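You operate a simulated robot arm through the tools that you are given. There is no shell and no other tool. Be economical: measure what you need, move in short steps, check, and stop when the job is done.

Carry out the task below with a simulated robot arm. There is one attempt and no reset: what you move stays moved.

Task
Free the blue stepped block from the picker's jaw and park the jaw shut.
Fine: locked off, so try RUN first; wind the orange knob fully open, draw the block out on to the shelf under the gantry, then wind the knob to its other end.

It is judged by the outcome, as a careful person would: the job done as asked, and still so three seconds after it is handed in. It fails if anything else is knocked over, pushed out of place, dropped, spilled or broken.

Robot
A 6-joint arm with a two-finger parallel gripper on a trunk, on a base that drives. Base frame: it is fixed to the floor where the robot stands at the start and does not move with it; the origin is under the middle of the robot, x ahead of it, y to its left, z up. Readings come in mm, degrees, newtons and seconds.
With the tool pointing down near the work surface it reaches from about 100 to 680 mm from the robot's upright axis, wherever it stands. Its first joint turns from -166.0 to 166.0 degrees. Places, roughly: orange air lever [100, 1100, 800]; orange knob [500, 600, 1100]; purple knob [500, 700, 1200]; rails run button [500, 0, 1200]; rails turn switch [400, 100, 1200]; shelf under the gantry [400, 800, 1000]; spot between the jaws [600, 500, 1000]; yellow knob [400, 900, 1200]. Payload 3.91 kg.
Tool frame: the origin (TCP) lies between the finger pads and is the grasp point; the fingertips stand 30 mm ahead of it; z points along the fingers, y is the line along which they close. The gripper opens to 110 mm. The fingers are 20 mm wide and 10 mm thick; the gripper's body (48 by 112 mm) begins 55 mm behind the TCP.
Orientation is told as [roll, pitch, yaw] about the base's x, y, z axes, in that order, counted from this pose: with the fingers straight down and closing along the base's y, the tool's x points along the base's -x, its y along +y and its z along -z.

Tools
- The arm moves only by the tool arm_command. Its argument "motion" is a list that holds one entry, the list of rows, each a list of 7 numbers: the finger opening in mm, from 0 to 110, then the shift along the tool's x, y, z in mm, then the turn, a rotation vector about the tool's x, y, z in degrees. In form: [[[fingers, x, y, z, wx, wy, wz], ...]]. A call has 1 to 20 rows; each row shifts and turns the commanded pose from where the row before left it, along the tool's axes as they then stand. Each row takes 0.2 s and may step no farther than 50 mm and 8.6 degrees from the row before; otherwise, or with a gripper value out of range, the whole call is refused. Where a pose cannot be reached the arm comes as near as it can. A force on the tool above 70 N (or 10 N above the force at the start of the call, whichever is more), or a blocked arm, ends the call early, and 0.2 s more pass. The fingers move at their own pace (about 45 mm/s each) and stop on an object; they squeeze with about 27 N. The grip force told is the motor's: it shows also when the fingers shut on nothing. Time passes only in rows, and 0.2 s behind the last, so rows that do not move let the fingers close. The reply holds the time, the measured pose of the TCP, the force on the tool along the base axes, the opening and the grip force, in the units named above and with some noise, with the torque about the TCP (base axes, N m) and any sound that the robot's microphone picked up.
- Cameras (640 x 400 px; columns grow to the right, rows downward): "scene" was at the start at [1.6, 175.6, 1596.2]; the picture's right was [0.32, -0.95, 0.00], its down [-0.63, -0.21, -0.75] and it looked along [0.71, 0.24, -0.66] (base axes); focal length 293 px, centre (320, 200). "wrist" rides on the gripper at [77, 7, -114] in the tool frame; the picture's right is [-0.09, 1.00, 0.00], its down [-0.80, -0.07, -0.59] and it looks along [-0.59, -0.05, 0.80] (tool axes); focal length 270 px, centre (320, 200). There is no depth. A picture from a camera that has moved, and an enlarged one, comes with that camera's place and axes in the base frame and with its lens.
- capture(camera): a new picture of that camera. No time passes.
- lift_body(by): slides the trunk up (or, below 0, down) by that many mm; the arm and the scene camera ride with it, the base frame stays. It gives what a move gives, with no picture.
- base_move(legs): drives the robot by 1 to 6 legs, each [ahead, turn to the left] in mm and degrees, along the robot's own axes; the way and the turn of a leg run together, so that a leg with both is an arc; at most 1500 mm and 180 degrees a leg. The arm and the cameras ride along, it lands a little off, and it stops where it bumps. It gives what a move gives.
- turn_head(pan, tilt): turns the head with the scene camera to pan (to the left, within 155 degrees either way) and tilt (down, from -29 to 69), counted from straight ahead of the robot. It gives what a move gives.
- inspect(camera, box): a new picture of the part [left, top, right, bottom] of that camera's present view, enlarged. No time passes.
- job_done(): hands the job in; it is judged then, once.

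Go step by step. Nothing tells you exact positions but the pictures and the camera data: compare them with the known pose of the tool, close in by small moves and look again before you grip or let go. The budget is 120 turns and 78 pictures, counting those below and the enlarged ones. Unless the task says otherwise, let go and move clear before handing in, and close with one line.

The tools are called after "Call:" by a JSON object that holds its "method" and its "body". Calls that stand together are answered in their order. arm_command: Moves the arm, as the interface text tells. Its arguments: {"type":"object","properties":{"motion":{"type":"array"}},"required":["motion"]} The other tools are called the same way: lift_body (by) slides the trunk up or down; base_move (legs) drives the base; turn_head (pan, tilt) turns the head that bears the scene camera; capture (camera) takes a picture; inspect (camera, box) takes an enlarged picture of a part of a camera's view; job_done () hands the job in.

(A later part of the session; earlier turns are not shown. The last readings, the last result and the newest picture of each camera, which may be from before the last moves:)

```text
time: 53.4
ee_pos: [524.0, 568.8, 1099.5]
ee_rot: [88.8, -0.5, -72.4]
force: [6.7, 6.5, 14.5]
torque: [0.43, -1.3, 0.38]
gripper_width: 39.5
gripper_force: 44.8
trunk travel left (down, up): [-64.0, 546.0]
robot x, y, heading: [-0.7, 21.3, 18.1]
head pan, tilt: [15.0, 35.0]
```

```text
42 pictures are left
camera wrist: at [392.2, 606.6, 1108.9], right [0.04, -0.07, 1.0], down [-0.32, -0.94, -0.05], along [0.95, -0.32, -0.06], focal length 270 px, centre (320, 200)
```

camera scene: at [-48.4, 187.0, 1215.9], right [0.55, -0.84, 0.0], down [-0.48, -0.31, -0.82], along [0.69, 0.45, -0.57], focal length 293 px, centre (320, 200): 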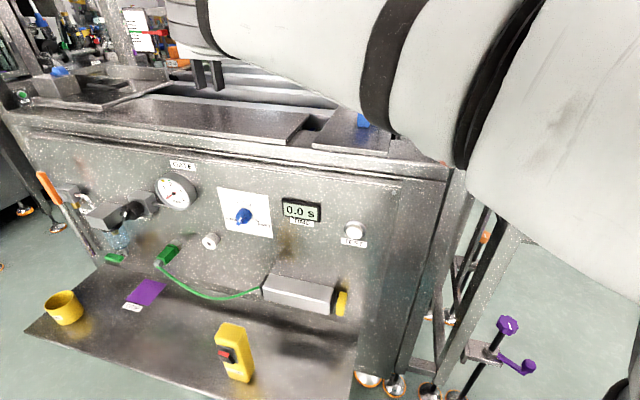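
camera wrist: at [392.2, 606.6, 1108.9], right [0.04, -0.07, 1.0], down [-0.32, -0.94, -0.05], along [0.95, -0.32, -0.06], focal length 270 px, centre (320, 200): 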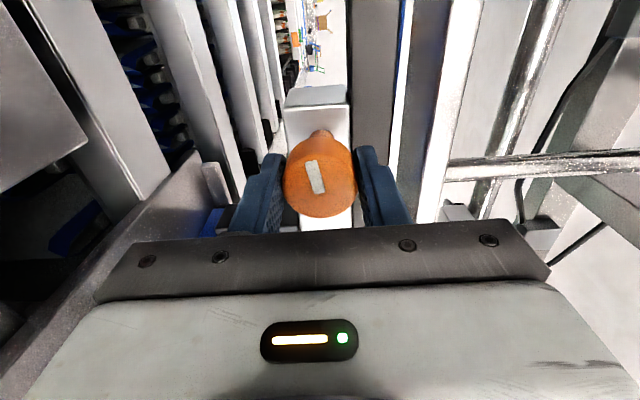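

Gripped at 39.5 mm. I try a small turn counter-clockwise (as seen from the front) and watch the torque.

Call:
{"method": "arm_command", "body": {"motion": [[[25, 0, 1, 0, 0, 0, -4], [25, 0, 0, 0, 0, 0, -4], [25, 0, 0, 0, 0, 0, -4], [25, 0, 0, 0, 0, 0, -4], [25, 0, 0, 0, 0, 0, 0]]]}}

Call:
{"method": "capture", "body": {"camera": "wrist"}}

```text
time: 54.6
ee_pos: [524.3, 568.7, 1097.9]
ee_rot: [88.6, -16.5, -72.0]
force: [-5.8, -10.5, -4.9]
torque: [0.23, -0.82, -0.59]
gripper_width: 39.6
gripper_force: 45.2
trunk travel left (down, up): [-64.0, 546.0]
robot x, y, heading: [-2.4, 20.9, 18.0]
head pan, tilt: [15.0, 35.0]
```

```text
41 pictures are left
camera wrist: at [392.2, 605.5, 1087.4], right [-0.04, 0.2, 0.98], down [-0.32, -0.93, 0.17], along [0.95, -0.31, 0.1], focal length 270 px, centre (320, 200)
```

wrist: 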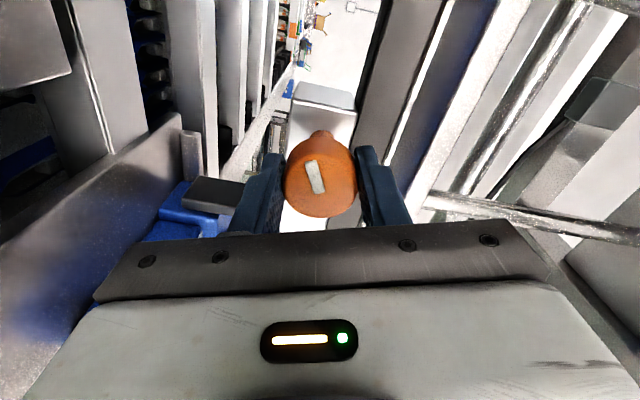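

Call:
{"method": "inspect", "body": {"camera": "wrist", "box": [120, 140, 280, 250]}}

Call:
{"method": "capture", "body": {"camera": "scene"}}

```text
3.64 times, centred on (200, 195) of wrist
camera zoom: at [392.2, 605.5, 1087.4], right [-0.04, 0.2, 0.98], down [-0.32, -0.93, 0.17], along [0.95, -0.31, 0.1], focal length 983 px, centre (756, 218)
```

zoom: 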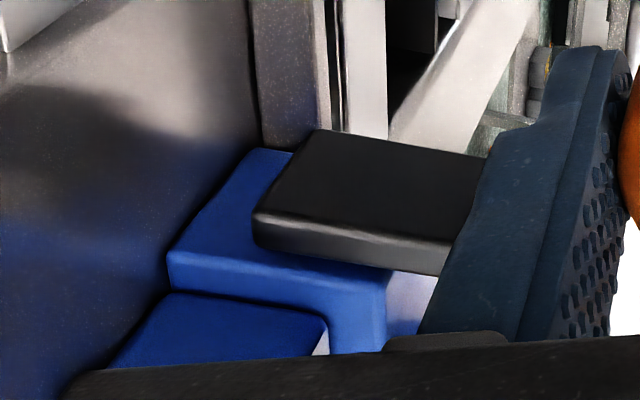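

```text
39 pictures are left
camera scene: at [-48.9, 186.1, 1119.9], right [0.55, -0.84, 0.0], down [-0.48, -0.31, -0.82], along [0.69, 0.45, -0.57], focal length 293 px, centre (320, 200)
```

scene: 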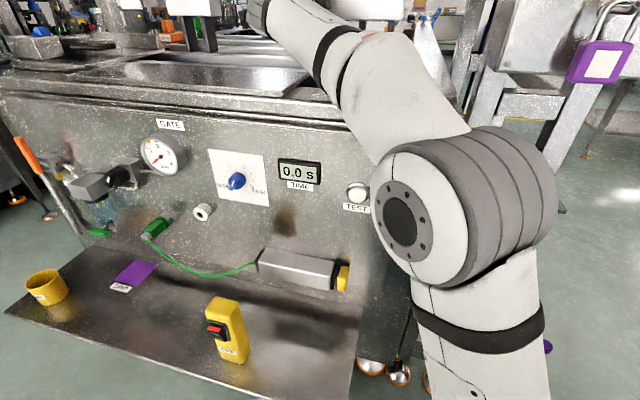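

It turns freely counter-clockwise, so this looks like the opening way. I continue about 30° further.

Call:
{"method": "arm_command", "body": {"motion": [[[25, 0, 0, 0, 0, 0, -6], [25, 0, 0, 0, 0, 0, -6], [25, 0, 0, 0, 0, 0, -6], [25, 0, 0, 0, 0, 0, -6], [25, 0, 0, 0, 0, 0, -6], [25, 0, 0, 0, 0, 0, 0]]]}}

Call:
{"method": "capture", "body": {"camera": "wrist"}}

```text
time: 56.0
ee_pos: [523.9, 568.8, 1100.1]
ee_rot: [88.0, -46.4, -70.9]
force: [-17.1, -28.0, -24.5]
torque: [0.06, -0.14, 0.24]
gripper_width: 39.3
gripper_force: 45.2
trunk travel left (down, up): [-64.0, 546.0]
robot x, y, heading: [-0.0, 23.9, 18.3]
head pan, tilt: [15.0, 35.0]
```

```text
38 pictures are left
camera wrist: at [397.0, 588.2, 1051.6], right [-0.18, 0.64, 0.75], down [-0.37, -0.75, 0.55], along [0.91, -0.18, 0.37], focal length 270 px, centre (320, 200)
```

wrist: 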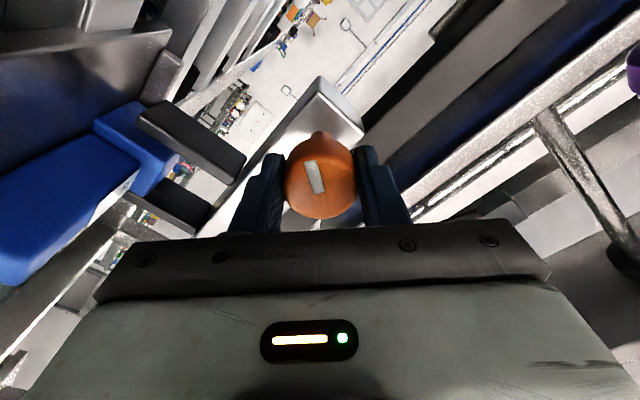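

Call:
{"method": "inspect", "body": {"camera": "wrist", "box": [0, 60, 270, 280]}}

```text
1.82 times, centred on (135, 170) of wrist
camera zoom: at [397.0, 588.2, 1051.6], right [-0.18, 0.64, 0.75], down [-0.37, -0.75, 0.55], along [0.91, -0.18, 0.37], focal length 491 px, centre (656, 254)
```

zoom: 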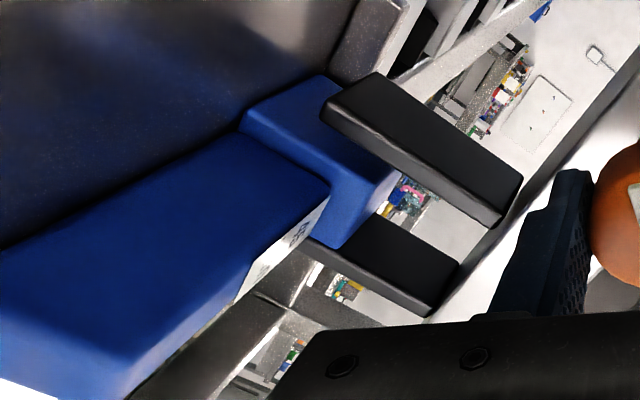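

The knob follows. Release, turn the hand back clockwise 128° and regrip.

Call:
{"method": "arm_command", "body": {"motion": [[[64, 0, 0, 0, 0, 0, 0], [64, 0, 0, 0, 0, 0, 0], [64, 0, 0, 0, 0, 0, 8], [64, 0, 0, 0, 0, 0, 8], [64, 0, 0, 0, 0, 0, 8], [64, 0, 0, 0, 0, 0, 8], [64, 0, 0, 0, 0, 0, 8], [64, 0, 0, 0, 0, 0, 8], [64, 0, 0, 0, 0, 0, 8], [64, 0, 0, 0, 0, 0, 8], [64, 0, 0, 0, 0, 0, 8], [64, 0, 0, 0, 0, 0, 8], [64, 0, 0, 0, 0, 0, 8], [64, 0, 0, 0, 0, 0, 8], [64, 0, 0, 0, 0, 0, 8], [64, 0, 0, 0, 0, 0, 8], [64, 0, 0, 0, 0, 0, 8], [64, 0, 0, 0, 0, 0, 8], [64, 0, 0, 0, 0, 0, 0]]]}}

Call:
{"method": "capture", "body": {"camera": "wrist"}}

```text
time: 58.7
ee_pos: [540.0, 592.2, 1146.3]
ee_rot: [87.7, 35.1, -74.2]
force: [-41.3, -27.6, -24.8]
torque: [0.99, -0.49, -0.99]
gripper_width: 57.0
gripper_force: 0.0
out of reach, approached as far as the arm can: row 10, 11, 12
trunk travel left (down, up): [-64.0, 546.0]
robot x, y, heading: [1.3, 21.8, 18.0]
head pan, tilt: [15.0, 35.0]
stopped in row 13: the force on the tool passed its limit at 108 N (the readings are from after the stop); the commanded pose is now the measured one
```

```text
36 pictures are left
camera wrist: at [416.6, 613.5, 1200.4], right [0.22, -0.61, 0.76], down [-0.4, -0.77, -0.5], along [0.89, -0.2, -0.41], focal length 270 px, centre (320, 200)
```

wrist: 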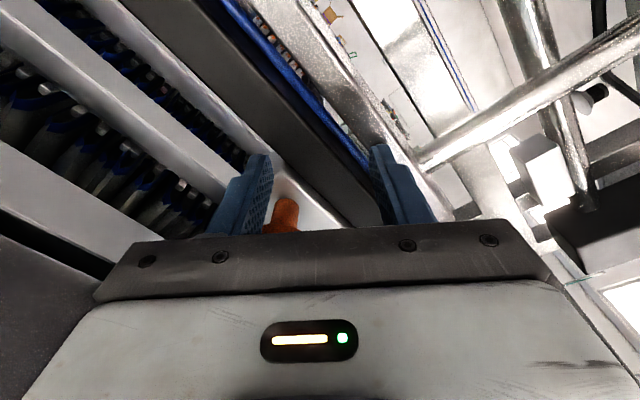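

The wrist ran out of turn and the hand drifted off the knob against the bar. I back straight out now and check what it touched.

Call:
{"method": "arm_command", "body": {"motion": [[[64, 0, 0, -20, 0, 0, 0], [64, 0, 0, -25, 0, 0, 0], [64, 0, 0, -35, 0, 0, 0], [64, 0, 0, -40, 0, 0, 0], [64, 0, 0, 0, 0, 0, -7], [64, 0, 0, 0, 0, 0, -7], [64, 0, 0, 0, 0, 0, -7], [64, 0, 0, 0, 0, 0, -7], [64, 0, 0, 0, 0, 0, -7], [64, 0, 0, 0, 0, 0, 0]]]}}

Call:
{"method": "capture", "body": {"camera": "wrist"}}

```text
time: 60.9
ee_pos: [450.5, 586.3, 1192.0]
ee_rot: [88.0, -0.1, -72.8]
force: [-0.1, 0.2, -0.6]
torque: [-0.02, 0.0, -0.02]
gripper_width: 63.8
gripper_force: 0.1
out of reach, approached as far as the arm can: row 1, 2, 3, 4
trunk travel left (down, up): [-64.0, 546.0]
robot x, y, heading: [-0.3, 20.4, 17.7]
head pan, tilt: [15.0, 35.0]
```

```text
35 pictures are left
camera wrist: at [319.5, 625.8, 1202.4], right [0.06, -0.07, 1.0], down [-0.33, -0.94, -0.05], along [0.94, -0.33, -0.08], focal length 270 px, centre (320, 200)
```

wrist: 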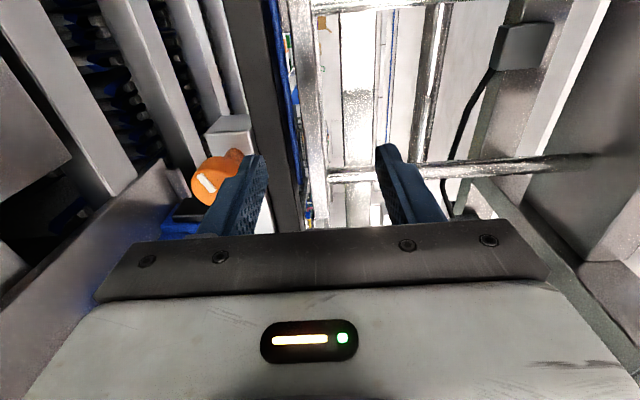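

The knob did not move out of place. I'll turn the hand the other way in free air (through camera-below to lower right), which should leave a long counter-clockwise sweep.

Call:
{"method": "arm_command", "body": {"motion": [[[64, 0, 0, -10, 0, 0, -8], [64, 0, 0, 0, 0, 0, -8], [64, 0, 0, 0, 0, 0, -8], [64, 0, 0, 0, 0, 0, -8], [64, 0, 0, 0, 0, 0, -8], [64, 0, 0, 0, 0, 0, -8], [64, 0, 0, 0, 0, 0, -8], [64, 0, 0, 0, 0, 0, -8], [64, 0, 0, 0, 0, 0, -8], [64, 0, 0, 0, 0, 0, -8], [64, 0, 0, 0, 0, 0, -8], [64, 0, 0, 0, 0, 0, -8], [64, 0, 0, 0, 0, 0, -8], [64, 0, 0, 0, 0, 0, -8], [64, 0, 0, 0, 0, 0, -8], [64, 0, 0, 0, 0, 0, -8], [64, 0, 0, 0, 0, 0, 0]]]}}

Call:
{"method": "capture", "body": {"camera": "wrist"}}

```text
time: 64.5
ee_pos: [442.3, 584.3, 1193.3]
ee_rot: [-86.9, -51.8, 104.7]
force: [0.1, -0.7, 0.5]
torque: [0.02, 0.01, -0.01]
gripper_width: 63.9
gripper_force: 0.0
trunk travel left (down, up): [-64.0, 546.0]
robot x, y, heading: [-1.8, 19.9, 18.2]
head pan, tilt: [15.0, 35.0]
```

```text
34 pictures are left
camera wrist: at [343.2, 508.4, 1131.9], right [-0.27, 0.79, -0.55], down [-0.68, 0.25, 0.69], along [0.69, 0.55, 0.47], focal length 270 px, centre (320, 200)
```

wrist: 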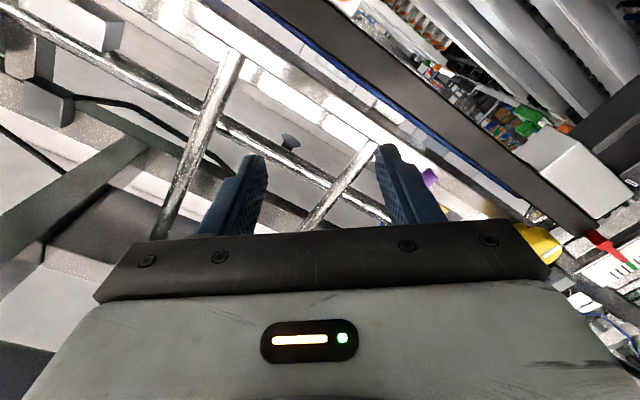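

That works. Now bring it in line with the knob, 60 mm short, and look.

Call:
{"method": "arm_command", "body": {"motion": [[[64, 32, 9, 6.1, 0, 0, 0], [64, 32, 9, 6.1, 0, 0, 0], [64, 32, 9, 6.1, 0, 0, 0], [64, 0, 0, 0, 0, 0, 0]]]}}

Call:
{"method": "capture", "body": {"camera": "wrist"}}

```text
time: 65.5
ee_pos: [467.3, 552.6, 1098.7]
ee_rot: [-86.9, -51.9, 104.7]
force: [-0.7, -0.1, -0.1]
torque: [0.02, 0.02, 0.01]
gripper_width: 64.0
gripper_force: 0.0
trunk travel left (down, up): [-64.0, 546.0]
robot x, y, heading: [-3.7, 18.7, 18.1]
head pan, tilt: [15.0, 35.0]
```

```text
33 pictures are left
camera wrist: at [368.5, 477.5, 1038.6], right [-0.27, 0.8, -0.54], down [-0.68, 0.25, 0.69], along [0.69, 0.55, 0.47], focal length 270 px, centre (320, 200)
```

wrist: 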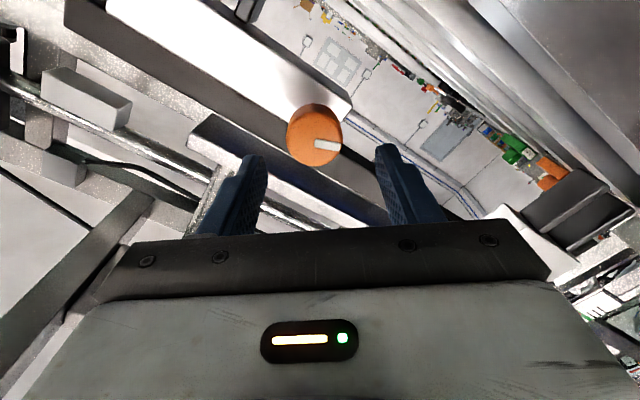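

Aligned; pointer now at lower left, as expected after 46°. Advance, grip and turn 40° counter-clockwise.

Call:
{"method": "arm_command", "body": {"motion": [[[64, 0, 1, 20, 0, 0, 0], [64, 0, 0, 20, 0, 0, 0], [64, 0, 0, 19, 0, 0, 0], [64, 0, 0, 0, 0, 0, 0], [25, 0, 0, 0, 0, 0, 0], [25, 0, 0, 0, 0, 0, 0], [25, 0, 0, 0, 0, 0, 0], [25, 0, 0, 0, 0, 0, 0], [25, 0, 0, 0, 0, 0, -5], [25, 0, 0, 0, 0, 0, -7], [25, 0, 0, 0, 0, 0, -7], [25, 0, 0, 0, 0, 0, -7], [25, 0, 0, 0, 0, 0, -7], [25, 0, 0, 0, 0, 0, -7], [25, 0, 0, 0, 0, 0, 0]]]}}

Call:
{"method": "capture", "body": {"camera": "wrist"}}

```text
time: 68.7
ee_pos: [523.0, 567.7, 1099.4]
ee_rot: [-88.1, -12.0, 106.7]
force: [20.3, -2.0, 27.0]
torque: [0.42, -1.31, -0.44]
gripper_width: 40.2
gripper_force: 44.9
trunk travel left (down, up): [-64.0, 546.0]
robot x, y, heading: [-1.1, 20.3, 18.2]
head pan, tilt: [15.0, 35.0]
```

```text
32 pictures are left
camera wrist: at [435.5, 462.6, 1080.2], right [-0.12, 0.27, -0.96], down [-0.79, 0.56, 0.25], along [0.6, 0.78, 0.15], focal length 270 px, centre (320, 200)
```

wrist: 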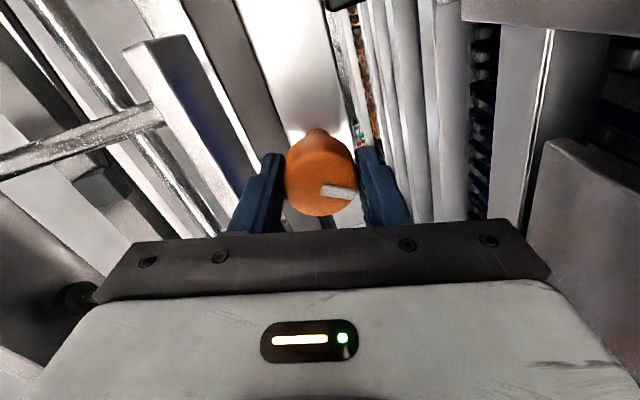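

The knob keeps following (pointer now down). I continue another 70°.

Call:
{"method": "arm_command", "body": {"motion": [[[25, 0, 0, 0, 0, 0, -7], [25, 0, 0, 0, 0, 0, -7], [25, 0, 0, 0, 0, 0, -7], [25, 0, 0, 0, 0, 0, -7], [25, 0, 0, 0, 0, 0, -7], [25, 0, 0, 0, 0, 0, -7], [25, 0, 0, 0, 0, 0, -7], [25, 0, 0, 0, 0, 0, -7], [25, 0, 0, 0, 0, 0, -7], [25, 0, 0, 0, 0, 0, -7], [25, 0, 0, 0, 0, 0, 0]]]}}

Call:
{"method": "capture", "body": {"camera": "wrist"}}

```text
time: 71.1
ee_pos: [523.5, 571.0, 1093.9]
ee_rot: [-85.8, 58.1, 110.7]
force: [-11.2, -11.8, -15.8]
torque: [0.46, -0.32, 0.43]
gripper_width: 40.1
gripper_force: 45.6
trunk travel left (down, up): [-64.0, 546.0]
robot x, y, heading: [-4.7, 18.5, 18.0]
head pan, tilt: [15.0, 35.0]
```

```text
31 pictures are left
camera wrist: at [429.7, 492.6, 1161.0], right [0.21, -0.77, -0.6], down [-0.73, 0.28, -0.62], along [0.65, 0.57, -0.51], focal length 270 px, centre (320, 200)
```

wrist: 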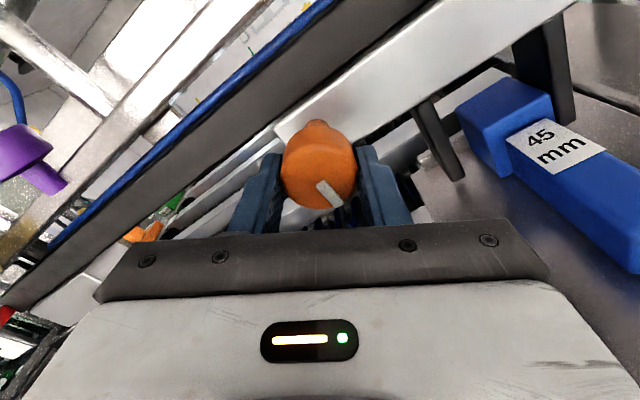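

The jaw has opened clear of the block on both sides, and the knob began to slip in the fingers: probably the end stop. I turn a further 21° to confirm.

Call:
{"method": "arm_command", "body": {"motion": [[[25, 0, 0, 0, 0, 0, -7], [25, 0, 0, 0, 0, 0, -7], [25, 0, 0, 0, 0, 0, -7], [25, 0, 0, 0, 0, 0, 0]]]}}

Call:
{"method": "capture", "body": {"camera": "wrist"}}

```text
time: 72.1
ee_pos: [525.0, 569.8, 1097.1]
ee_rot: [-79.6, 78.8, 117.3]
force: [6.1, -14.8, -7.4]
torque: [1.05, 0.29, 0.44]
gripper_width: 39.0
gripper_force: 45.1
trunk travel left (down, up): [-64.0, 546.0]
robot x, y, heading: [0.3, 19.2, 18.3]
head pan, tilt: [15.0, 35.0]
```

```text
30 pictures are left
camera wrist: at [424.5, 514.8, 1175.5], right [0.27, -0.92, -0.28], down [-0.66, 0.03, -0.75], along [0.7, 0.39, -0.6], focal length 270 px, centre (320, 200)
```

wrist: 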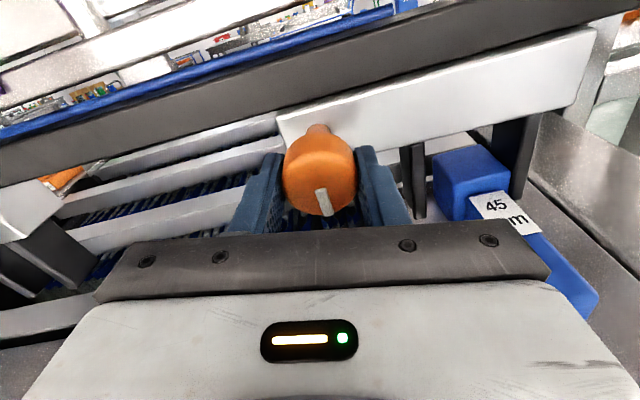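

The fingers slipped the full 21°, so the knob stands at its open end stop. Release, back off 100 mm and look at the block.

Call:
{"method": "arm_command", "body": {"motion": [[[70, 0, 0, 0, 0, 0, 0], [70, 0, 0, 0, 0, 0, 0], [70, 0, 0, 0, 0, 0, 0], [70, 0, 0, -25, 0, 0, 0], [70, 0, 0, -25, 0, 0, 0], [70, 0, 0, -25, 0, 0, 0], [70, 0, 0, -25, 0, 0, 0], [70, 0, 0, 0, 0, 0, 0]]]}}

Call:
{"method": "capture", "body": {"camera": "wrist"}}

Call:
{"method": "turn_head", "body": {"pan": 15, "tilt": 10}}

Call:
{"method": "capture", "body": {"camera": "scene"}}

```text
time: 73.9
ee_pos: [427.2, 542.1, 1101.5]
ee_rot: [-79.8, 78.9, 117.3]
force: [-0.5, 0.1, 0.7]
torque: [0.04, 0.0, -0.01]
gripper_width: 69.8
gripper_force: 0.1
trunk travel left (down, up): [-64.0, 546.0]
robot x, y, heading: [-2.6, 20.4, 18.1]
head pan, tilt: [15.0, 35.0]
```

```text
29 pictures are left
camera wrist: at [326.4, 487.5, 1179.3], right [0.28, -0.92, -0.28], down [-0.66, 0.03, -0.75], along [0.7, 0.39, -0.6], focal length 270 px, centre (320, 200)
```

wrist: 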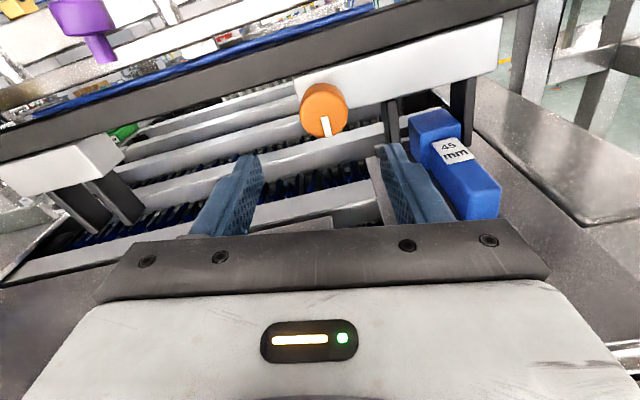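

```text
time: 74.8
ee_pos: [425.9, 542.0, 1100.5]
ee_rot: [-79.8, 78.9, 117.3]
force: [1.0, -0.4, 0.5]
torque: [-0.02, -0.02, 0.01]
gripper_width: 70.0
gripper_force: 0.0
trunk travel left (down, up): [-64.0, 546.0]
robot x, y, heading: [-0.3, 21.3, 18.1]
head pan, tilt: [15.0, 10.0]
```

```text
28 pictures are left
camera scene: at [-44.5, 189.6, 1159.9], right [0.55, -0.84, 0.0], down [-0.15, -0.1, -0.98], along [0.82, 0.54, -0.17], focal length 293 px, centre (320, 200)
```

scene: 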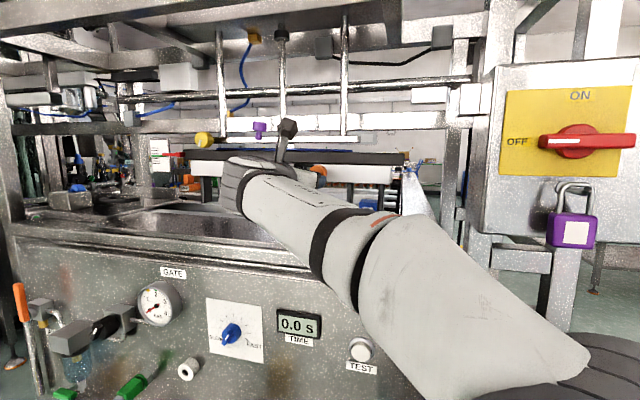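

Call:
{"method": "inspect", "body": {"camera": "wrist", "box": [360, 60, 540, 240]}}

```text
2.22 times, centred on (450, 150) of wrist
camera zoom: at [326.6, 487.6, 1179.3], right [0.28, -0.92, -0.28], down [-0.66, 0.03, -0.75], along [0.7, 0.39, -0.6], focal length 601 px, centre (31, 311)
```

zoom: 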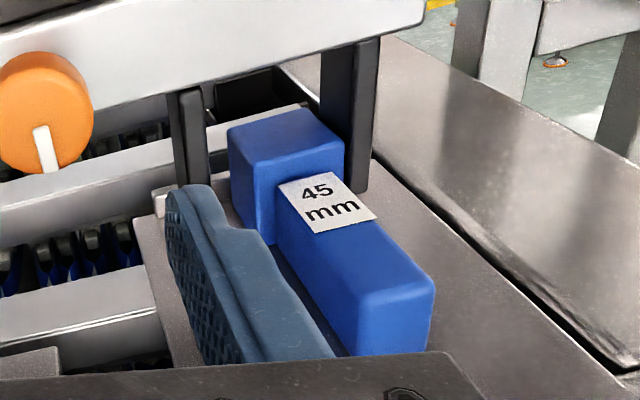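

The jaw is open and the block rests on its plate, narrow end toward me. I'll level the roll, pitch the tool 20° down and move across in front of the block.

Call:
{"method": "arm_command", "body": {"motion": [[[70, 0, 0, -40, 0, 0, 0], [70, 0, 0, 0, 0, 0, -5.8], [70, 0, 0, 0, 0, 0, -5.8], [70, 0, 0, 0, 0, -6, 0], [70, 0, 0, 0, 0, -6, 0], [70, 0, 0, 0, 0, -6, 0], [70, 0, 39, 0, 0, 0, 0], [70, 0, 39, 0, 0, 0, 0], [70, 0, 38, 0, 0, 0, 0], [70, 0, 0, 0, 0, 0, 0]]]}}

Call:
{"method": "capture", "body": {"camera": "wrist"}}

```text
time: 77.0
ee_pos: [423.1, 420.4, 1101.9]
ee_rot: [2.0, 70.0, -160.9]
force: [-0.1, 0.3, -0.5]
torque: [-0.01, -0.03, -0.01]
gripper_width: 70.2
gripper_force: 0.1
trunk travel left (down, up): [-64.0, 546.0]
robot x, y, heading: [-1.4, 22.3, 18.1]
head pan, tilt: [15.0, 10.0]
```

```text
26 pictures are left
camera wrist: at [347.9, 389.4, 1214.0], right [0.27, -0.96, -0.07], down [-0.81, -0.19, -0.55], along [0.52, 0.2, -0.83], focal length 270 px, centre (320, 200)
```

wrist: 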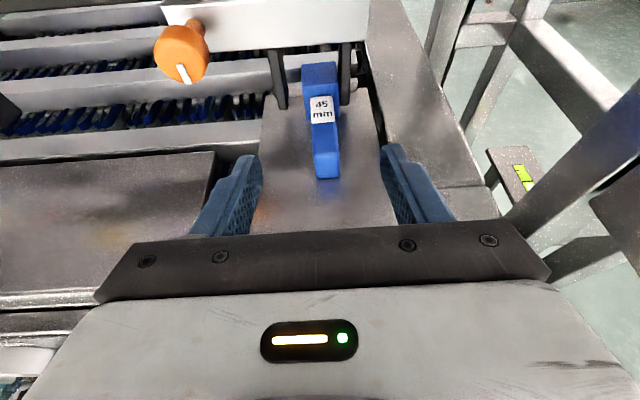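

Block front top edge ≈ (534, 447, 1007), about 28 wide and 40 high, standing on its plate at z ≈ 968. I descend to just in front of it.

Call:
{"method": "arm_command", "body": {"motion": [[[70, -19.9, 2.5, 22.8, 0, 0, 0], [70, -19.9, 2.5, 22.8, 0, 0, 0], [70, -19.9, 2.5, 22.8, 0, 0, 0], [70, -16, 2.5, 18, 0, 0, 0], [70, 0, 0, 0, 0, 0, 0]]]}}

Call:
{"method": "capture", "body": {"camera": "wrist"}}

Call:
{"method": "capture", "body": {"camera": "scene"}}

```text
time: 78.2
ee_pos: [479.2, 424.0, 1001.8]
ee_rot: [2.0, 70.1, -160.9]
force: [-0.4, 0.1, 0.5]
torque: [-0.01, 0.01, 0.03]
gripper_width: 69.9
gripper_force: 0.0
trunk travel left (down, up): [-64.0, 546.0]
robot x, y, heading: [-3.0, 19.6, 18.2]
head pan, tilt: [15.0, 10.0]
```

```text
25 pictures are left
camera wrist: at [404.7, 394.3, 1113.8], right [0.27, -0.96, -0.07], down [-0.81, -0.19, -0.55], along [0.52, 0.2, -0.83], focal length 270 px, centre (320, 200)
```

wrist: 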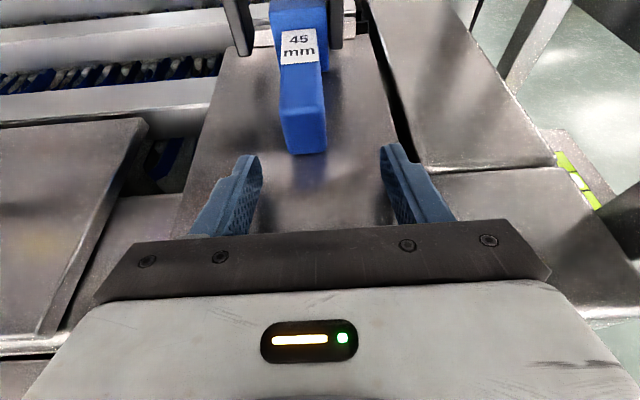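

```text
24 pictures are left
camera scene: at [-44.5, 189.6, 1160.0], right [0.55, -0.84, 0.0], down [-0.15, -0.09, -0.98], along [0.82, 0.54, -0.17], focal length 293 px, centre (320, 200)
```

scene: 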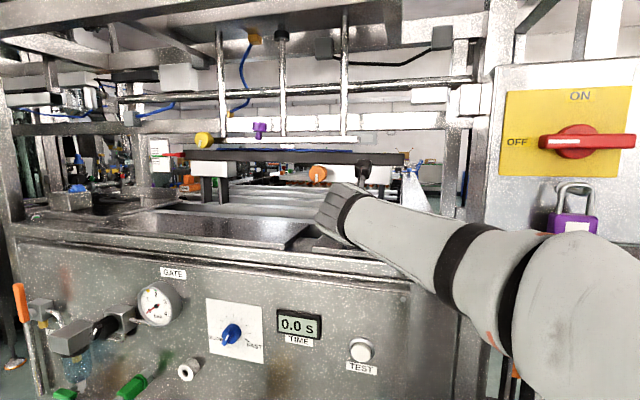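

Block front bottom sits about 9 mm left of my centre. I correct, slide forward 79 mm level and close on the narrow part.

Call:
{"method": "arm_command", "body": {"motion": [[[70, 0, -9, 0, 0, 0, 0], [70, 5.5, 0, 19, 0, 0, 0], [70, 5.5, 0, 19, 0, 0, 0], [70, 5.5, 0, 19, 0, 0, 0], [70, 5.5, 0, 19, 0, 0, 0], [70, 0, 0, 0, 0, 0, 0]]]}}

Call:
{"method": "capture", "body": {"camera": "wrist"}}

```text
time: 79.6
ee_pos: [553.0, 455.2, 996.8]
ee_rot: [1.9, 70.0, -161.0]
force: [0.0, 0.0, -0.8]
torque: [0.0, 0.01, 0.01]
gripper_width: 69.9
gripper_force: 0.0
trunk travel left (down, up): [-64.0, 546.0]
robot x, y, heading: [1.6, 21.9, 18.1]
head pan, tilt: [15.0, 10.0]
```

```text
23 pictures are left
camera wrist: at [477.1, 424.6, 1108.2], right [0.27, -0.96, -0.07], down [-0.81, -0.19, -0.55], along [0.52, 0.21, -0.83], focal length 270 px, centre (320, 200)
```

wrist: 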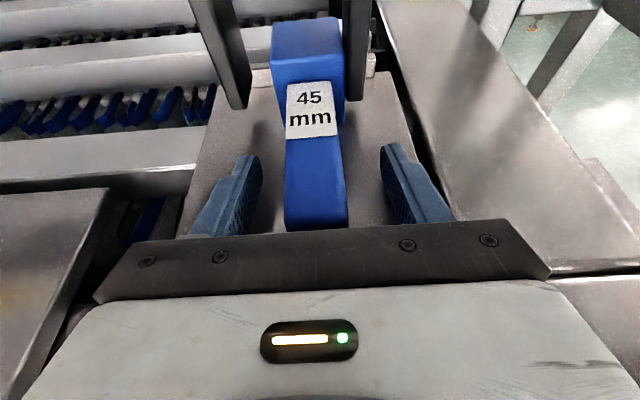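

Block is well between the fingers. Close and check the grip.

Call:
{"method": "arm_command", "body": {"motion": [[[10, 0, 0, 0, 0, 0, 0], [10, 0, 0, 0, 0, 0, 0], [10, 0, 0, 0, 0, 0, 0], [10, 0, 0, 0, 0, 0, 0], [10, 0, 0, 0, 0, 0, 0]]]}}

Call:
{"method": "capture", "body": {"camera": "wrist"}}

```text
time: 80.8
ee_pos: [551.5, 457.0, 997.1]
ee_rot: [2.2, 70.1, -160.6]
force: [-1.0, 15.1, 4.3]
torque: [0.12, -0.14, 0.99]
gripper_width: 27.7
gripper_force: 27.4
trunk travel left (down, up): [-64.0, 546.0]
robot x, y, heading: [-2.0, 20.3, 18.0]
head pan, tilt: [15.0, 10.0]
```

```text
22 pictures are left
camera wrist: at [476.1, 426.4, 1108.1], right [0.27, -0.96, -0.07], down [-0.81, -0.19, -0.55], along [0.52, 0.21, -0.83], focal length 270 px, centre (320, 200)
```

wrist: 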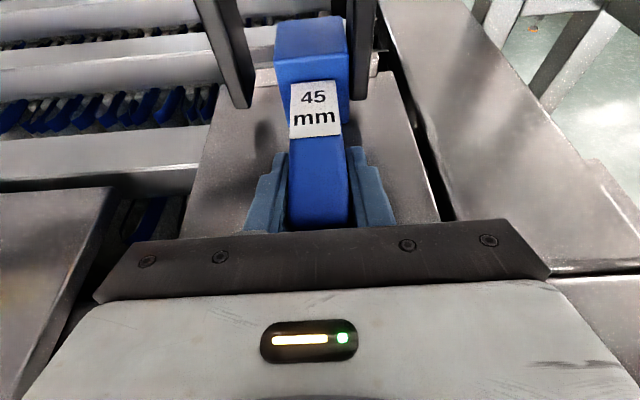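

Gripped at 27.7 mm. I ease left off the right jaw, lift a hair and draw the block straight out.

Call:
{"method": "arm_command", "body": {"motion": [[[10, 0, -3, 0, 0, 0, 0], [10, 2.8, 0, -1, 0, 0, 0], [10, -5, 0, -14, 0, 0, 0], [10, -5, 0, -14, 0, 0, 0], [10, -5, 0, -14, 0, 0, 0], [10, -5, 0, -14, 0, 0, 0], [10, -5, 0, -14, 0, 0, 0], [10, -5, 0, -14, 0, 0, 0], [10, 0, 0, 0, 0, 0, 0]]]}}

Call:
{"method": "capture", "body": {"camera": "wrist"}}

```text
time: 82.8
ee_pos: [466.6, 431.0, 999.7]
ee_rot: [2.1, 69.9, -161.0]
force: [0.0, 0.2, -0.1]
torque: [-0.03, 0.1, 0.0]
gripper_width: 27.6
gripper_force: 26.8
trunk travel left (down, up): [-64.0, 546.0]
robot x, y, heading: [-2.5, 19.3, 18.2]
head pan, tilt: [15.0, 10.0]
```

```text
21 pictures are left
camera wrist: at [391.3, 401.1, 1112.6], right [0.27, -0.96, -0.07], down [-0.81, -0.19, -0.55], along [0.52, 0.2, -0.83], focal length 270 px, centre (320, 200)
```

wrist: 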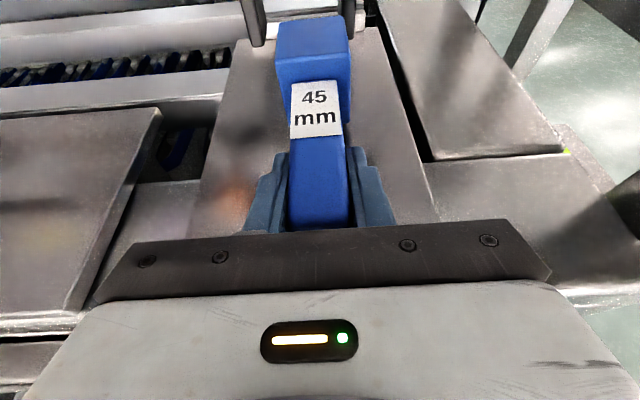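

The block is out of the jaws. The shelf is only about 145 mm deep, so I'll pull back a little more, lift 60 mm and turn the block 60° to the left so that it lies well inside the shelf.

Call:
{"method": "arm_command", "body": {"motion": [[[10, -5, 0, -14, 0, 0, 0], [10, -5, 0, -14, 0, 0, 0], [10, 28, 0, -10, 0, 0, 0], [10, 28, 0, -10, 0, 0, 0], [10, 0, 0, 0, 7.5, 0, -2.73], [10, 0, 0, 0, 7.5, 0, -2.73], [10, 0, 0, 0, 7.5, 0, -2.73], [10, 0, 0, 0, 7.5, 0, -2.73], [10, 0, 0, 0, 7.5, 0, -2.73], [10, 0, 0, 0, 7.5, 0, -2.73], [10, 0, 0, 0, 7.5, 0, -2.73], [10, 0, 0, 0, 0, 0, 0]]]}}

Call:
{"method": "capture", "body": {"camera": "wrist"}}

```text
time: 85.4
ee_pos: [426.0, 434.0, 1057.8]
ee_rot: [1.8, 69.8, -133.7]
force: [0.6, -0.4, -2.0]
torque: [-0.09, 0.05, 0.01]
gripper_width: 27.6
gripper_force: 26.5
out of reach, approached as far as the arm can: row 8, 9, 10, 11
trunk travel left (down, up): [-64.0, 546.0]
robot x, y, heading: [-1.9, 21.5, 18.0]
head pan, tilt: [15.0, 10.0]
```

```text
20 pictures are left
camera wrist: at [373.2, 373.0, 1169.9], right [0.68, -0.73, -0.07], down [-0.64, -0.54, -0.55], along [0.36, 0.42, -0.83], focal length 270 px, centre (320, 200)
```

wrist: 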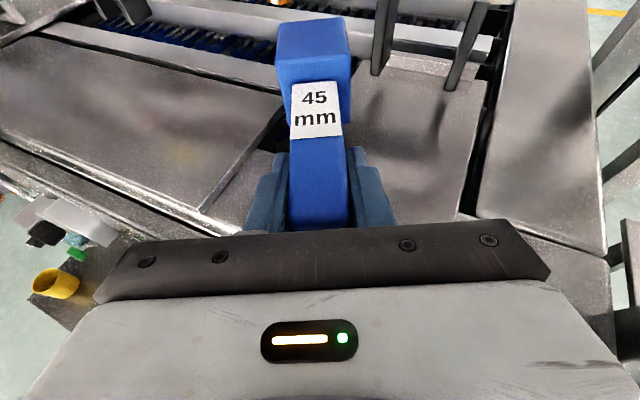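

The wrist limits the turn here; I move left over the shelf first and then turn more.

Call:
{"method": "arm_command", "body": {"motion": [[[10, 7.5, -27.2, 20.7, 0, 0, 0], [10, 7.5, -27.2, 20.7, 0, 0, 0], [10, 7.5, -27.2, 20.7, 0, 0, 0], [10, 7.5, -27.2, 20.7, 0, 0, 0], [10, 7.5, -27.2, 20.7, 0, 0, 0], [10, 0, 0, 0, 7.5, 0, -2.73], [10, 0, 0, 0, 7.5, 0, -2.73], [10, 0, 0, 0, 7.5, 0, -2.73], [10, 0, 0, 0, 0, 0, 0]]]}}

Call:
{"method": "capture", "body": {"camera": "wrist"}}

```text
time: 87.4
ee_pos: [404.7, 612.3, 1054.1]
ee_rot: [1.6, 69.7, -122.6]
force: [0.5, -0.3, -1.4]
torque: [-0.08, 0.04, 0.0]
gripper_width: 27.9
gripper_force: 26.6
out of reach, approached as far as the arm can: row 7, 8
trunk travel left (down, up): [-64.0, 546.0]
robot x, y, heading: [-1.6, 17.3, 18.0]
head pan, tilt: [15.0, 10.0]
```

```text
19 pictures are left
camera wrist: at [363.2, 541.6, 1166.4], right [0.81, -0.58, -0.07], down [-0.52, -0.66, -0.55], along [0.27, 0.48, -0.83], focal length 270 px, centre (320, 200)
```

wrist: 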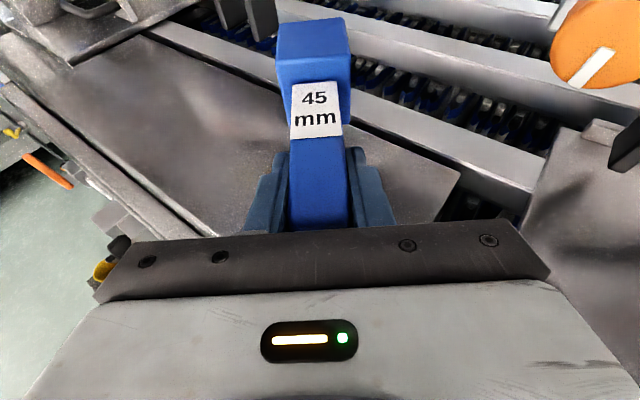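

The shelf surface works out to z ≈ 968, same as the plate, and the block lies inside its depth (535–701). Lower it down.

Call:
{"method": "arm_command", "body": {"motion": [[[10, -14, 0, 8, 0, 0, 0], [10, -14, 0, 6, 0, 0, 0], [10, -12, 0, 4.4, 0, 0, 0], [10, -8, 0, 3, 0, 0, 0], [10, 0, 0, 0, 0, 0, 0]]]}}

Call:
{"method": "capture", "body": {"camera": "wrist"}}

```text
time: 88.6
ee_pos: [406.0, 615.0, 1002.4]
ee_rot: [1.6, 69.9, -122.6]
force: [0.5, 0.6, -1.4]
torque: [-0.09, 0.09, -0.05]
gripper_width: 28.0
gripper_force: 27.5
trunk travel left (down, up): [-64.0, 546.0]
robot x, y, heading: [-4.0, 20.4, 17.9]
head pan, tilt: [15.0, 10.0]
```

```text
18 pictures are left
camera wrist: at [364.3, 544.4, 1113.7], right [0.81, -0.58, -0.07], down [-0.52, -0.66, -0.55], along [0.27, 0.48, -0.83], focal length 270 px, centre (320, 200)
```

wrist: 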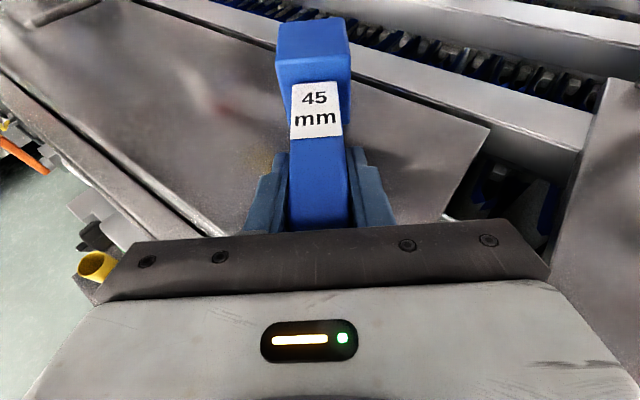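

Call:
{"method": "arm_command", "body": {"motion": [[[10, -1, 0, 0.36, 0, 0, 0], [10, -1, 0, 0.36, 0, 0, 0], [10, -1, 0, 0.36, 0, 0, 0], [10, -1, 0, 0.36, 0, 0, 0], [10, -1, 0, 0.36, 0, 0, 0], [10, 0, 0, 0, 0, 0, 0]]]}}

```text
time: 90.0
ee_pos: [405.1, 616.1, 997.7]
ee_rot: [1.5, 69.9, -122.5]
force: [-0.6, 0.8, 2.7]
torque: [0.45, -0.17, 0.1]
gripper_width: 27.8
gripper_force: 27.4
trunk travel left (down, up): [-64.0, 546.0]
robot x, y, heading: [-2.5, 21.2, 18.0]
head pan, tilt: [15.0, 10.0]
```

Contact felt at z ≈ 997, as expected. One last millimetre, then release and withdraw along the tool axis.

Call:
{"method": "arm_command", "body": {"motion": [[[10, -0.8, 0, 0.3, 0, 0, 0], [10, 0, 0, 0, 0, 0, 0], [40, 0, 0, 0, 0, 0, 0], [60, 0, 0, 0, 0, 0, 0], [60, 0, 0, 0, 0, 0, 0], [60, 0, 0, -10, 0, 0, 0], [60, 0, 0, -30, 0, 0, 0], [60, 0, 0, -40, 0, 0, 0], [60, 0, 0, -40, 0, 0, 0], [60, 0, 0, 0, 0, 0, 0]]]}}

Call:
{"method": "capture", "body": {"camera": "wrist"}}

```text
time: 92.2
ee_pos: [343.1, 520.0, 1036.4]
ee_rot: [1.6, 69.8, -122.5]
force: [0.4, -0.2, 0.0]
torque: [0.01, 0.04, 0.0]
gripper_width: 60.0
gripper_force: 0.0
trunk travel left (down, up): [-64.0, 546.0]
robot x, y, heading: [-1.5, 16.7, 18.2]
head pan, tilt: [15.0, 10.0]
```

```text
17 pictures are left
camera wrist: at [303.0, 449.9, 1148.2], right [0.81, -0.58, -0.07], down [-0.52, -0.66, -0.55], along [0.27, 0.48, -0.83], focal length 270 px, centre (320, 200)
```

wrist: 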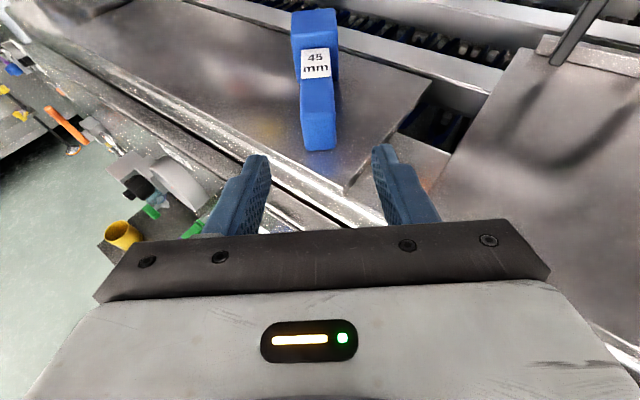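

The block lies fully on the shelf. Now back to the knob: rise, turn the tool back level along the depth axis.

Call:
{"method": "arm_command", "body": {"motion": [[[60, 30, 0, -11, 0, 0, 0], [60, 30, 0, -11, 0, 0, 0], [60, 0, 0, 0, -7.5, 0, 2.73], [60, 0, 0, 0, -7.5, 0, 2.73], [60, 0, 0, 0, -7.5, 0, 2.73], [60, 0, 0, 0, -7.5, 0, 2.73], [60, 0, 0, 0, -7.5, 0, 2.73], [60, 0, 0, 0, 0, 6.7, 0], [60, 0, 0, 0, 0, 6.7, 0], [60, 0, 0, 0, 0, 6.7, 0], [60, 0, 0, 0, 0, 0, 0]]]}}

Call:
{"method": "capture", "body": {"camera": "wrist"}}

```text
time: 94.6
ee_pos: [341.2, 521.7, 1102.0]
ee_rot: [124.9, 89.3, -39.0]
force: [-0.3, -1.2, 0.0]
torque: [-0.03, -0.02, 0.02]
gripper_width: 59.9
gripper_force: 0.0
trunk travel left (down, up): [-64.0, 546.0]
robot x, y, heading: [0.7, 19.5, 18.2]
head pan, tilt: [15.0, 10.0]
```

```text
16 pictures are left
camera wrist: at [233.2, 483.7, 1178.3], right [0.28, -0.96, -0.08], down [-0.58, -0.1, -0.81], along [0.76, 0.27, -0.59], focal length 270 px, centre (320, 200)
```

wrist: 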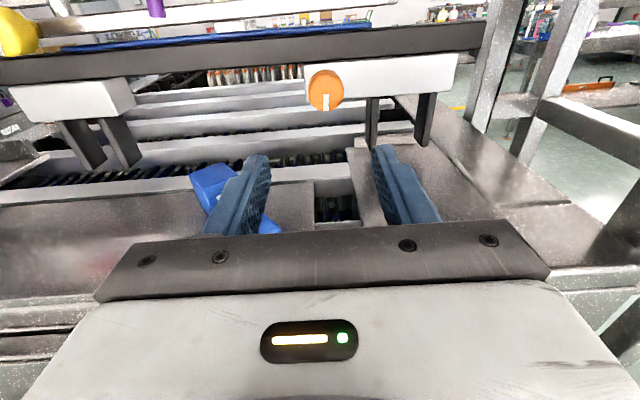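

Level and facing the knob (pointer down). Approach to 60 mm short.

Call:
{"method": "arm_command", "body": {"motion": [[[64, -2.5, 10, 25, 1.7, 0, 0], [64, 0, 0, 35, 0, 0, 0], [64, 0, 0, 35, 0, 0, 0], [64, 0, 0, 35, 0, 0, 0], [64, 0, 0, 0, 0, 0, 0]]]}}

Call:
{"method": "capture", "body": {"camera": "wrist"}}

```text
time: 95.8
ee_pos: [469.7, 551.1, 1098.1]
ee_rot: [113.8, 89.4, -48.5]
force: [-0.1, 0.4, 0.3]
torque: [0.02, 0.0, -0.01]
gripper_width: 64.1
gripper_force: 0.0
trunk travel left (down, up): [-64.0, 546.0]
robot x, y, heading: [-2.8, 21.2, 18.3]
head pan, tilt: [15.0, 10.0]
```

```text
15 pictures are left
camera wrist: at [362.4, 508.6, 1175.3], right [0.31, -0.95, -0.08], down [-0.58, -0.12, -0.8], along [0.75, 0.29, -0.59], focal length 270 px, centre (320, 200)
```

wrist: 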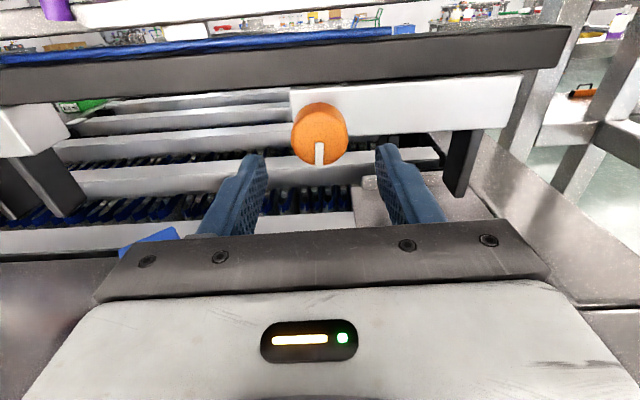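

Aligned. Advance 58 mm, grip, and turn clockwise 56°.

Call:
{"method": "arm_command", "body": {"motion": [[[64, 1, 0, 20, 0, 0, 0], [64, 0, 0, 20, 0, 0, 0], [64, 0, 0, 18, 0, 0, 0], [64, 0, 0, 0, 0, 0, 0], [25, 0, 0, 0, 0, 0, 0], [25, 0, 0, 0, 0, 0, 0], [25, 0, 0, 0, 0, 0, 0], [25, 0, 0, 0, 0, 0, 0], [25, 0, 0, 0, 0, 0, 7], [25, 0, 0, 0, 0, 0, 7], [25, 0, 0, 0, 0, 0, 7], [25, 0, 0, 0, 0, 0, 7], [25, 0, 0, 0, 0, 0, 7], [25, 0, 0, 0, 0, 0, 7], [25, 0, 0, 0, 0, 0, 7], [25, 0, 0, 0, 0, 0, 7], [25, 0, 0, 0, 0, 0, 0]]]}}

Call:
{"method": "capture", "body": {"camera": "wrist"}}

```text
time: 99.4
ee_pos: [526.1, 566.3, 1099.7]
ee_rot: [-90.1, 34.4, 107.5]
force: [-5.5, -27.3, -25.1]
torque: [-0.23, 0.47, -0.42]
gripper_width: 39.5
gripper_force: 44.4
trunk travel left (down, up): [-64.0, 546.0]
robot x, y, heading: [0.4, 21.2, 18.0]
head pan, tilt: [15.0, 10.0]
```

```text
14 pictures are left
camera wrist: at [436.6, 467.4, 1137.9], right [0.15, -0.47, -0.87], down [-0.78, 0.49, -0.4], along [0.61, 0.74, -0.29], focal length 270 px, centre (320, 200)
```

wrist: 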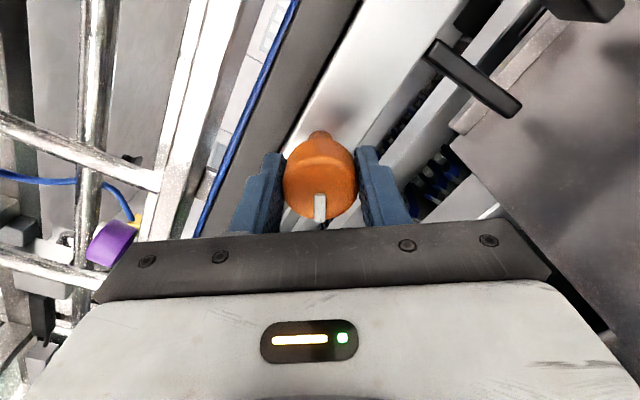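

The knob follows. Continue 98° clockwise.

Call:
{"method": "arm_command", "body": {"motion": [[[25, 0, 0, 0, 0, 0, 7], [25, 0, 0, 0, 0, 0, 7], [25, 0, 0, 0, 0, 0, 7], [25, 0, 0, 0, 0, 0, 7], [25, 0, 0, 0, 0, 0, 7], [25, 0, 0, 0, 0, 0, 7], [25, 0, 0, 0, 0, 0, 7], [25, 0, 0, 0, 0, 0, 7], [25, 0, 0, 0, 0, 0, 7], [25, 0, 0, 0, 0, 0, 7], [25, 0, 0, 0, 0, 0, 7], [25, 0, 0, 0, 0, 0, 7], [25, 0, 0, 0, 0, 0, 7], [25, 0, 0, 0, 0, 0, 7], [25, 0, 0, 0, 0, 0, 0]]]}}

Call:
{"method": "capture", "body": {"camera": "wrist"}}

```text
time: 102.6
ee_pos: [524.2, 570.1, 1101.6]
ee_rot: [-90.8, -63.5, 108.6]
force: [2.2, 1.0, 2.3]
torque: [-0.54, -0.8, -0.49]
gripper_width: 39.6
gripper_force: 45.1
trunk travel left (down, up): [-64.0, 546.0]
robot x, y, heading: [-2.2, 21.4, 18.2]
head pan, tilt: [15.0, 10.0]
```

```text
13 pictures are left
camera wrist: at [424.4, 506.8, 1029.5], right [-0.28, 0.89, -0.37], down [-0.66, 0.1, 0.74], along [0.7, 0.45, 0.56], focal length 270 px, centre (320, 200)
```

wrist: 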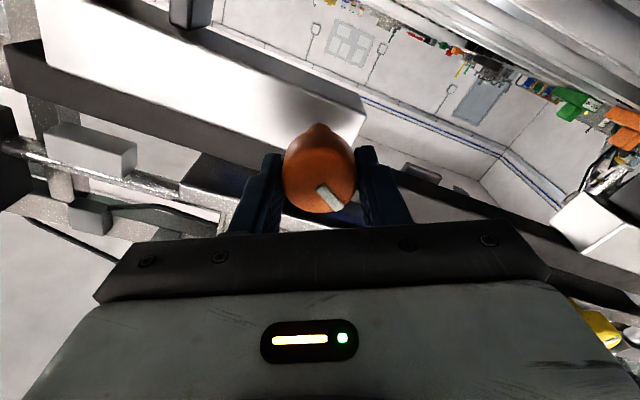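

The knob now lags behind the fingers, maybe the closed stop. I release, back out 70 mm and turn the hand up to see the jaws.

Call:
{"method": "arm_command", "body": {"motion": [[[64, 0, 0, 0, 0, 0, 0], [64, 0, 0, 0, 0, 0, 0], [64, 0, 0, -20, 0, 0, 0], [64, 0, 0, -25, 0, 0, 0], [64, 0, 0, -25, 0, 0, 0], [64, 0, 0, 0, 0, 0, -8], [64, 0, 0, 0, 0, 0, -8], [64, 0, 0, 0, 0, 0, -8], [64, 0, 0, 0, 0, 0, -8], [64, 0, 0, 0, 0, 0, -8], [64, 0, 0, 0, 0, 0, -8], [64, 0, 0, 0, 0, 0, -8], [64, 0, 0, 0, 0, 0, -8], [64, 0, 0, 0, 0, 0, -8], [64, 0, 0, 0, 0, 0, -8], [64, 0, 0, 0, 0, 0, -8], [64, 0, 0, 0, 0, 0, -8], [64, 0, 0, 0, 0, 0, -8], [64, 0, 0, 0, 0, 0, -8], [64, 0, 0, 0, 0, 0, 0]]]}}

Call:
{"method": "capture", "body": {"camera": "wrist"}}

```text
time: 106.8
ee_pos: [456.6, 548.6, 1101.1]
ee_rot: [-90.4, 48.7, 107.4]
force: [-0.5, -0.9, -0.4]
torque: [0.02, 0.02, -0.02]
gripper_width: 64.1
gripper_force: 0.1
trunk travel left (down, up): [-64.0, 546.0]
robot x, y, heading: [-1.0, 19.7, 18.2]
head pan, tilt: [15.0, 10.0]
```

```text
12 pictures are left
camera wrist: at [365.5, 459.3, 1153.6], right [0.21, -0.66, -0.72], down [-0.74, 0.37, -0.56], along [0.64, 0.66, -0.41], focal length 270 px, centre (320, 200)
```

wrist: 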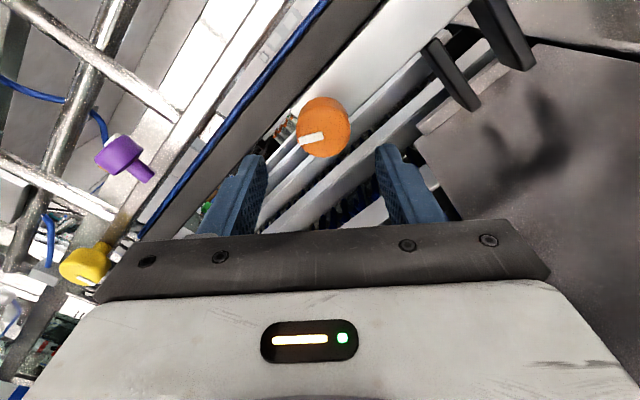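

The jaws are nearer but not shut (pointer now upper left), so there is more to wind. Regrip a bit deeper and turn 84° more clockwise.

Call:
{"method": "arm_command", "body": {"motion": [[[64, 0, 0, 25, 0, 0, 0], [64, 0, 0, 25, 0, 0, 0], [64, 0, 0, 22, 0, 0, 0], [64, 0, 0, 0, 0, 0, 0], [20, 0, 0, 0, 0, 0, 0], [20, 0, 0, 0, 0, 0, 0], [20, 0, 0, 0, 0, 0, 0], [20, 0, 0, 0, 0, 0, 0], [20, 0, 0, 0, 0, 0, 7], [20, 0, 0, 0, 0, 0, 7], [20, 0, 0, 0, 0, 0, 7], [20, 0, 0, 0, 0, 0, 7], [20, 0, 0, 0, 0, 0, 7], [20, 0, 0, 0, 0, 0, 7], [20, 0, 0, 0, 0, 0, 7], [20, 0, 0, 0, 0, 0, 7], [20, 0, 0, 0, 0, 0, 0]]]}}

Call:
{"method": "capture", "body": {"camera": "wrist"}}

```text
time: 110.4
ee_pos: [526.6, 570.6, 1099.4]
ee_rot: [-90.2, -7.5, 107.9]
force: [8.1, 2.1, -4.7]
torque: [-0.42, 0.33, 0.3]
gripper_width: 38.6
gripper_force: 45.6
trunk travel left (down, up): [-64.0, 546.0]
robot x, y, heading: [-3.1, 17.4, 18.0]
head pan, tilt: [15.0, 10.0]
```

```text
11 pictures are left
camera wrist: at [441.4, 463.3, 1082.6], right [-0.06, 0.21, -0.98], down [-0.81, 0.56, 0.17], along [0.59, 0.8, 0.13], focal length 270 px, centre (320, 200)
```

wrist: 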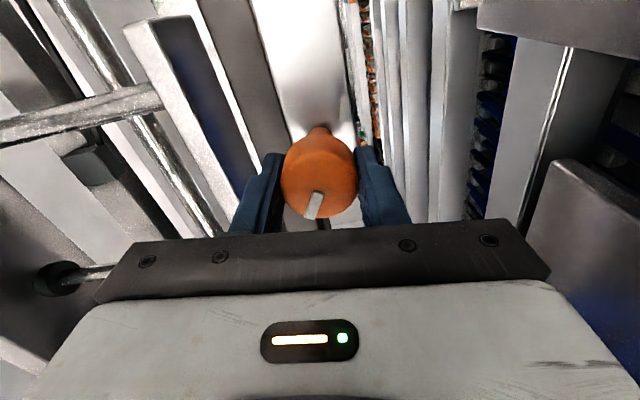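

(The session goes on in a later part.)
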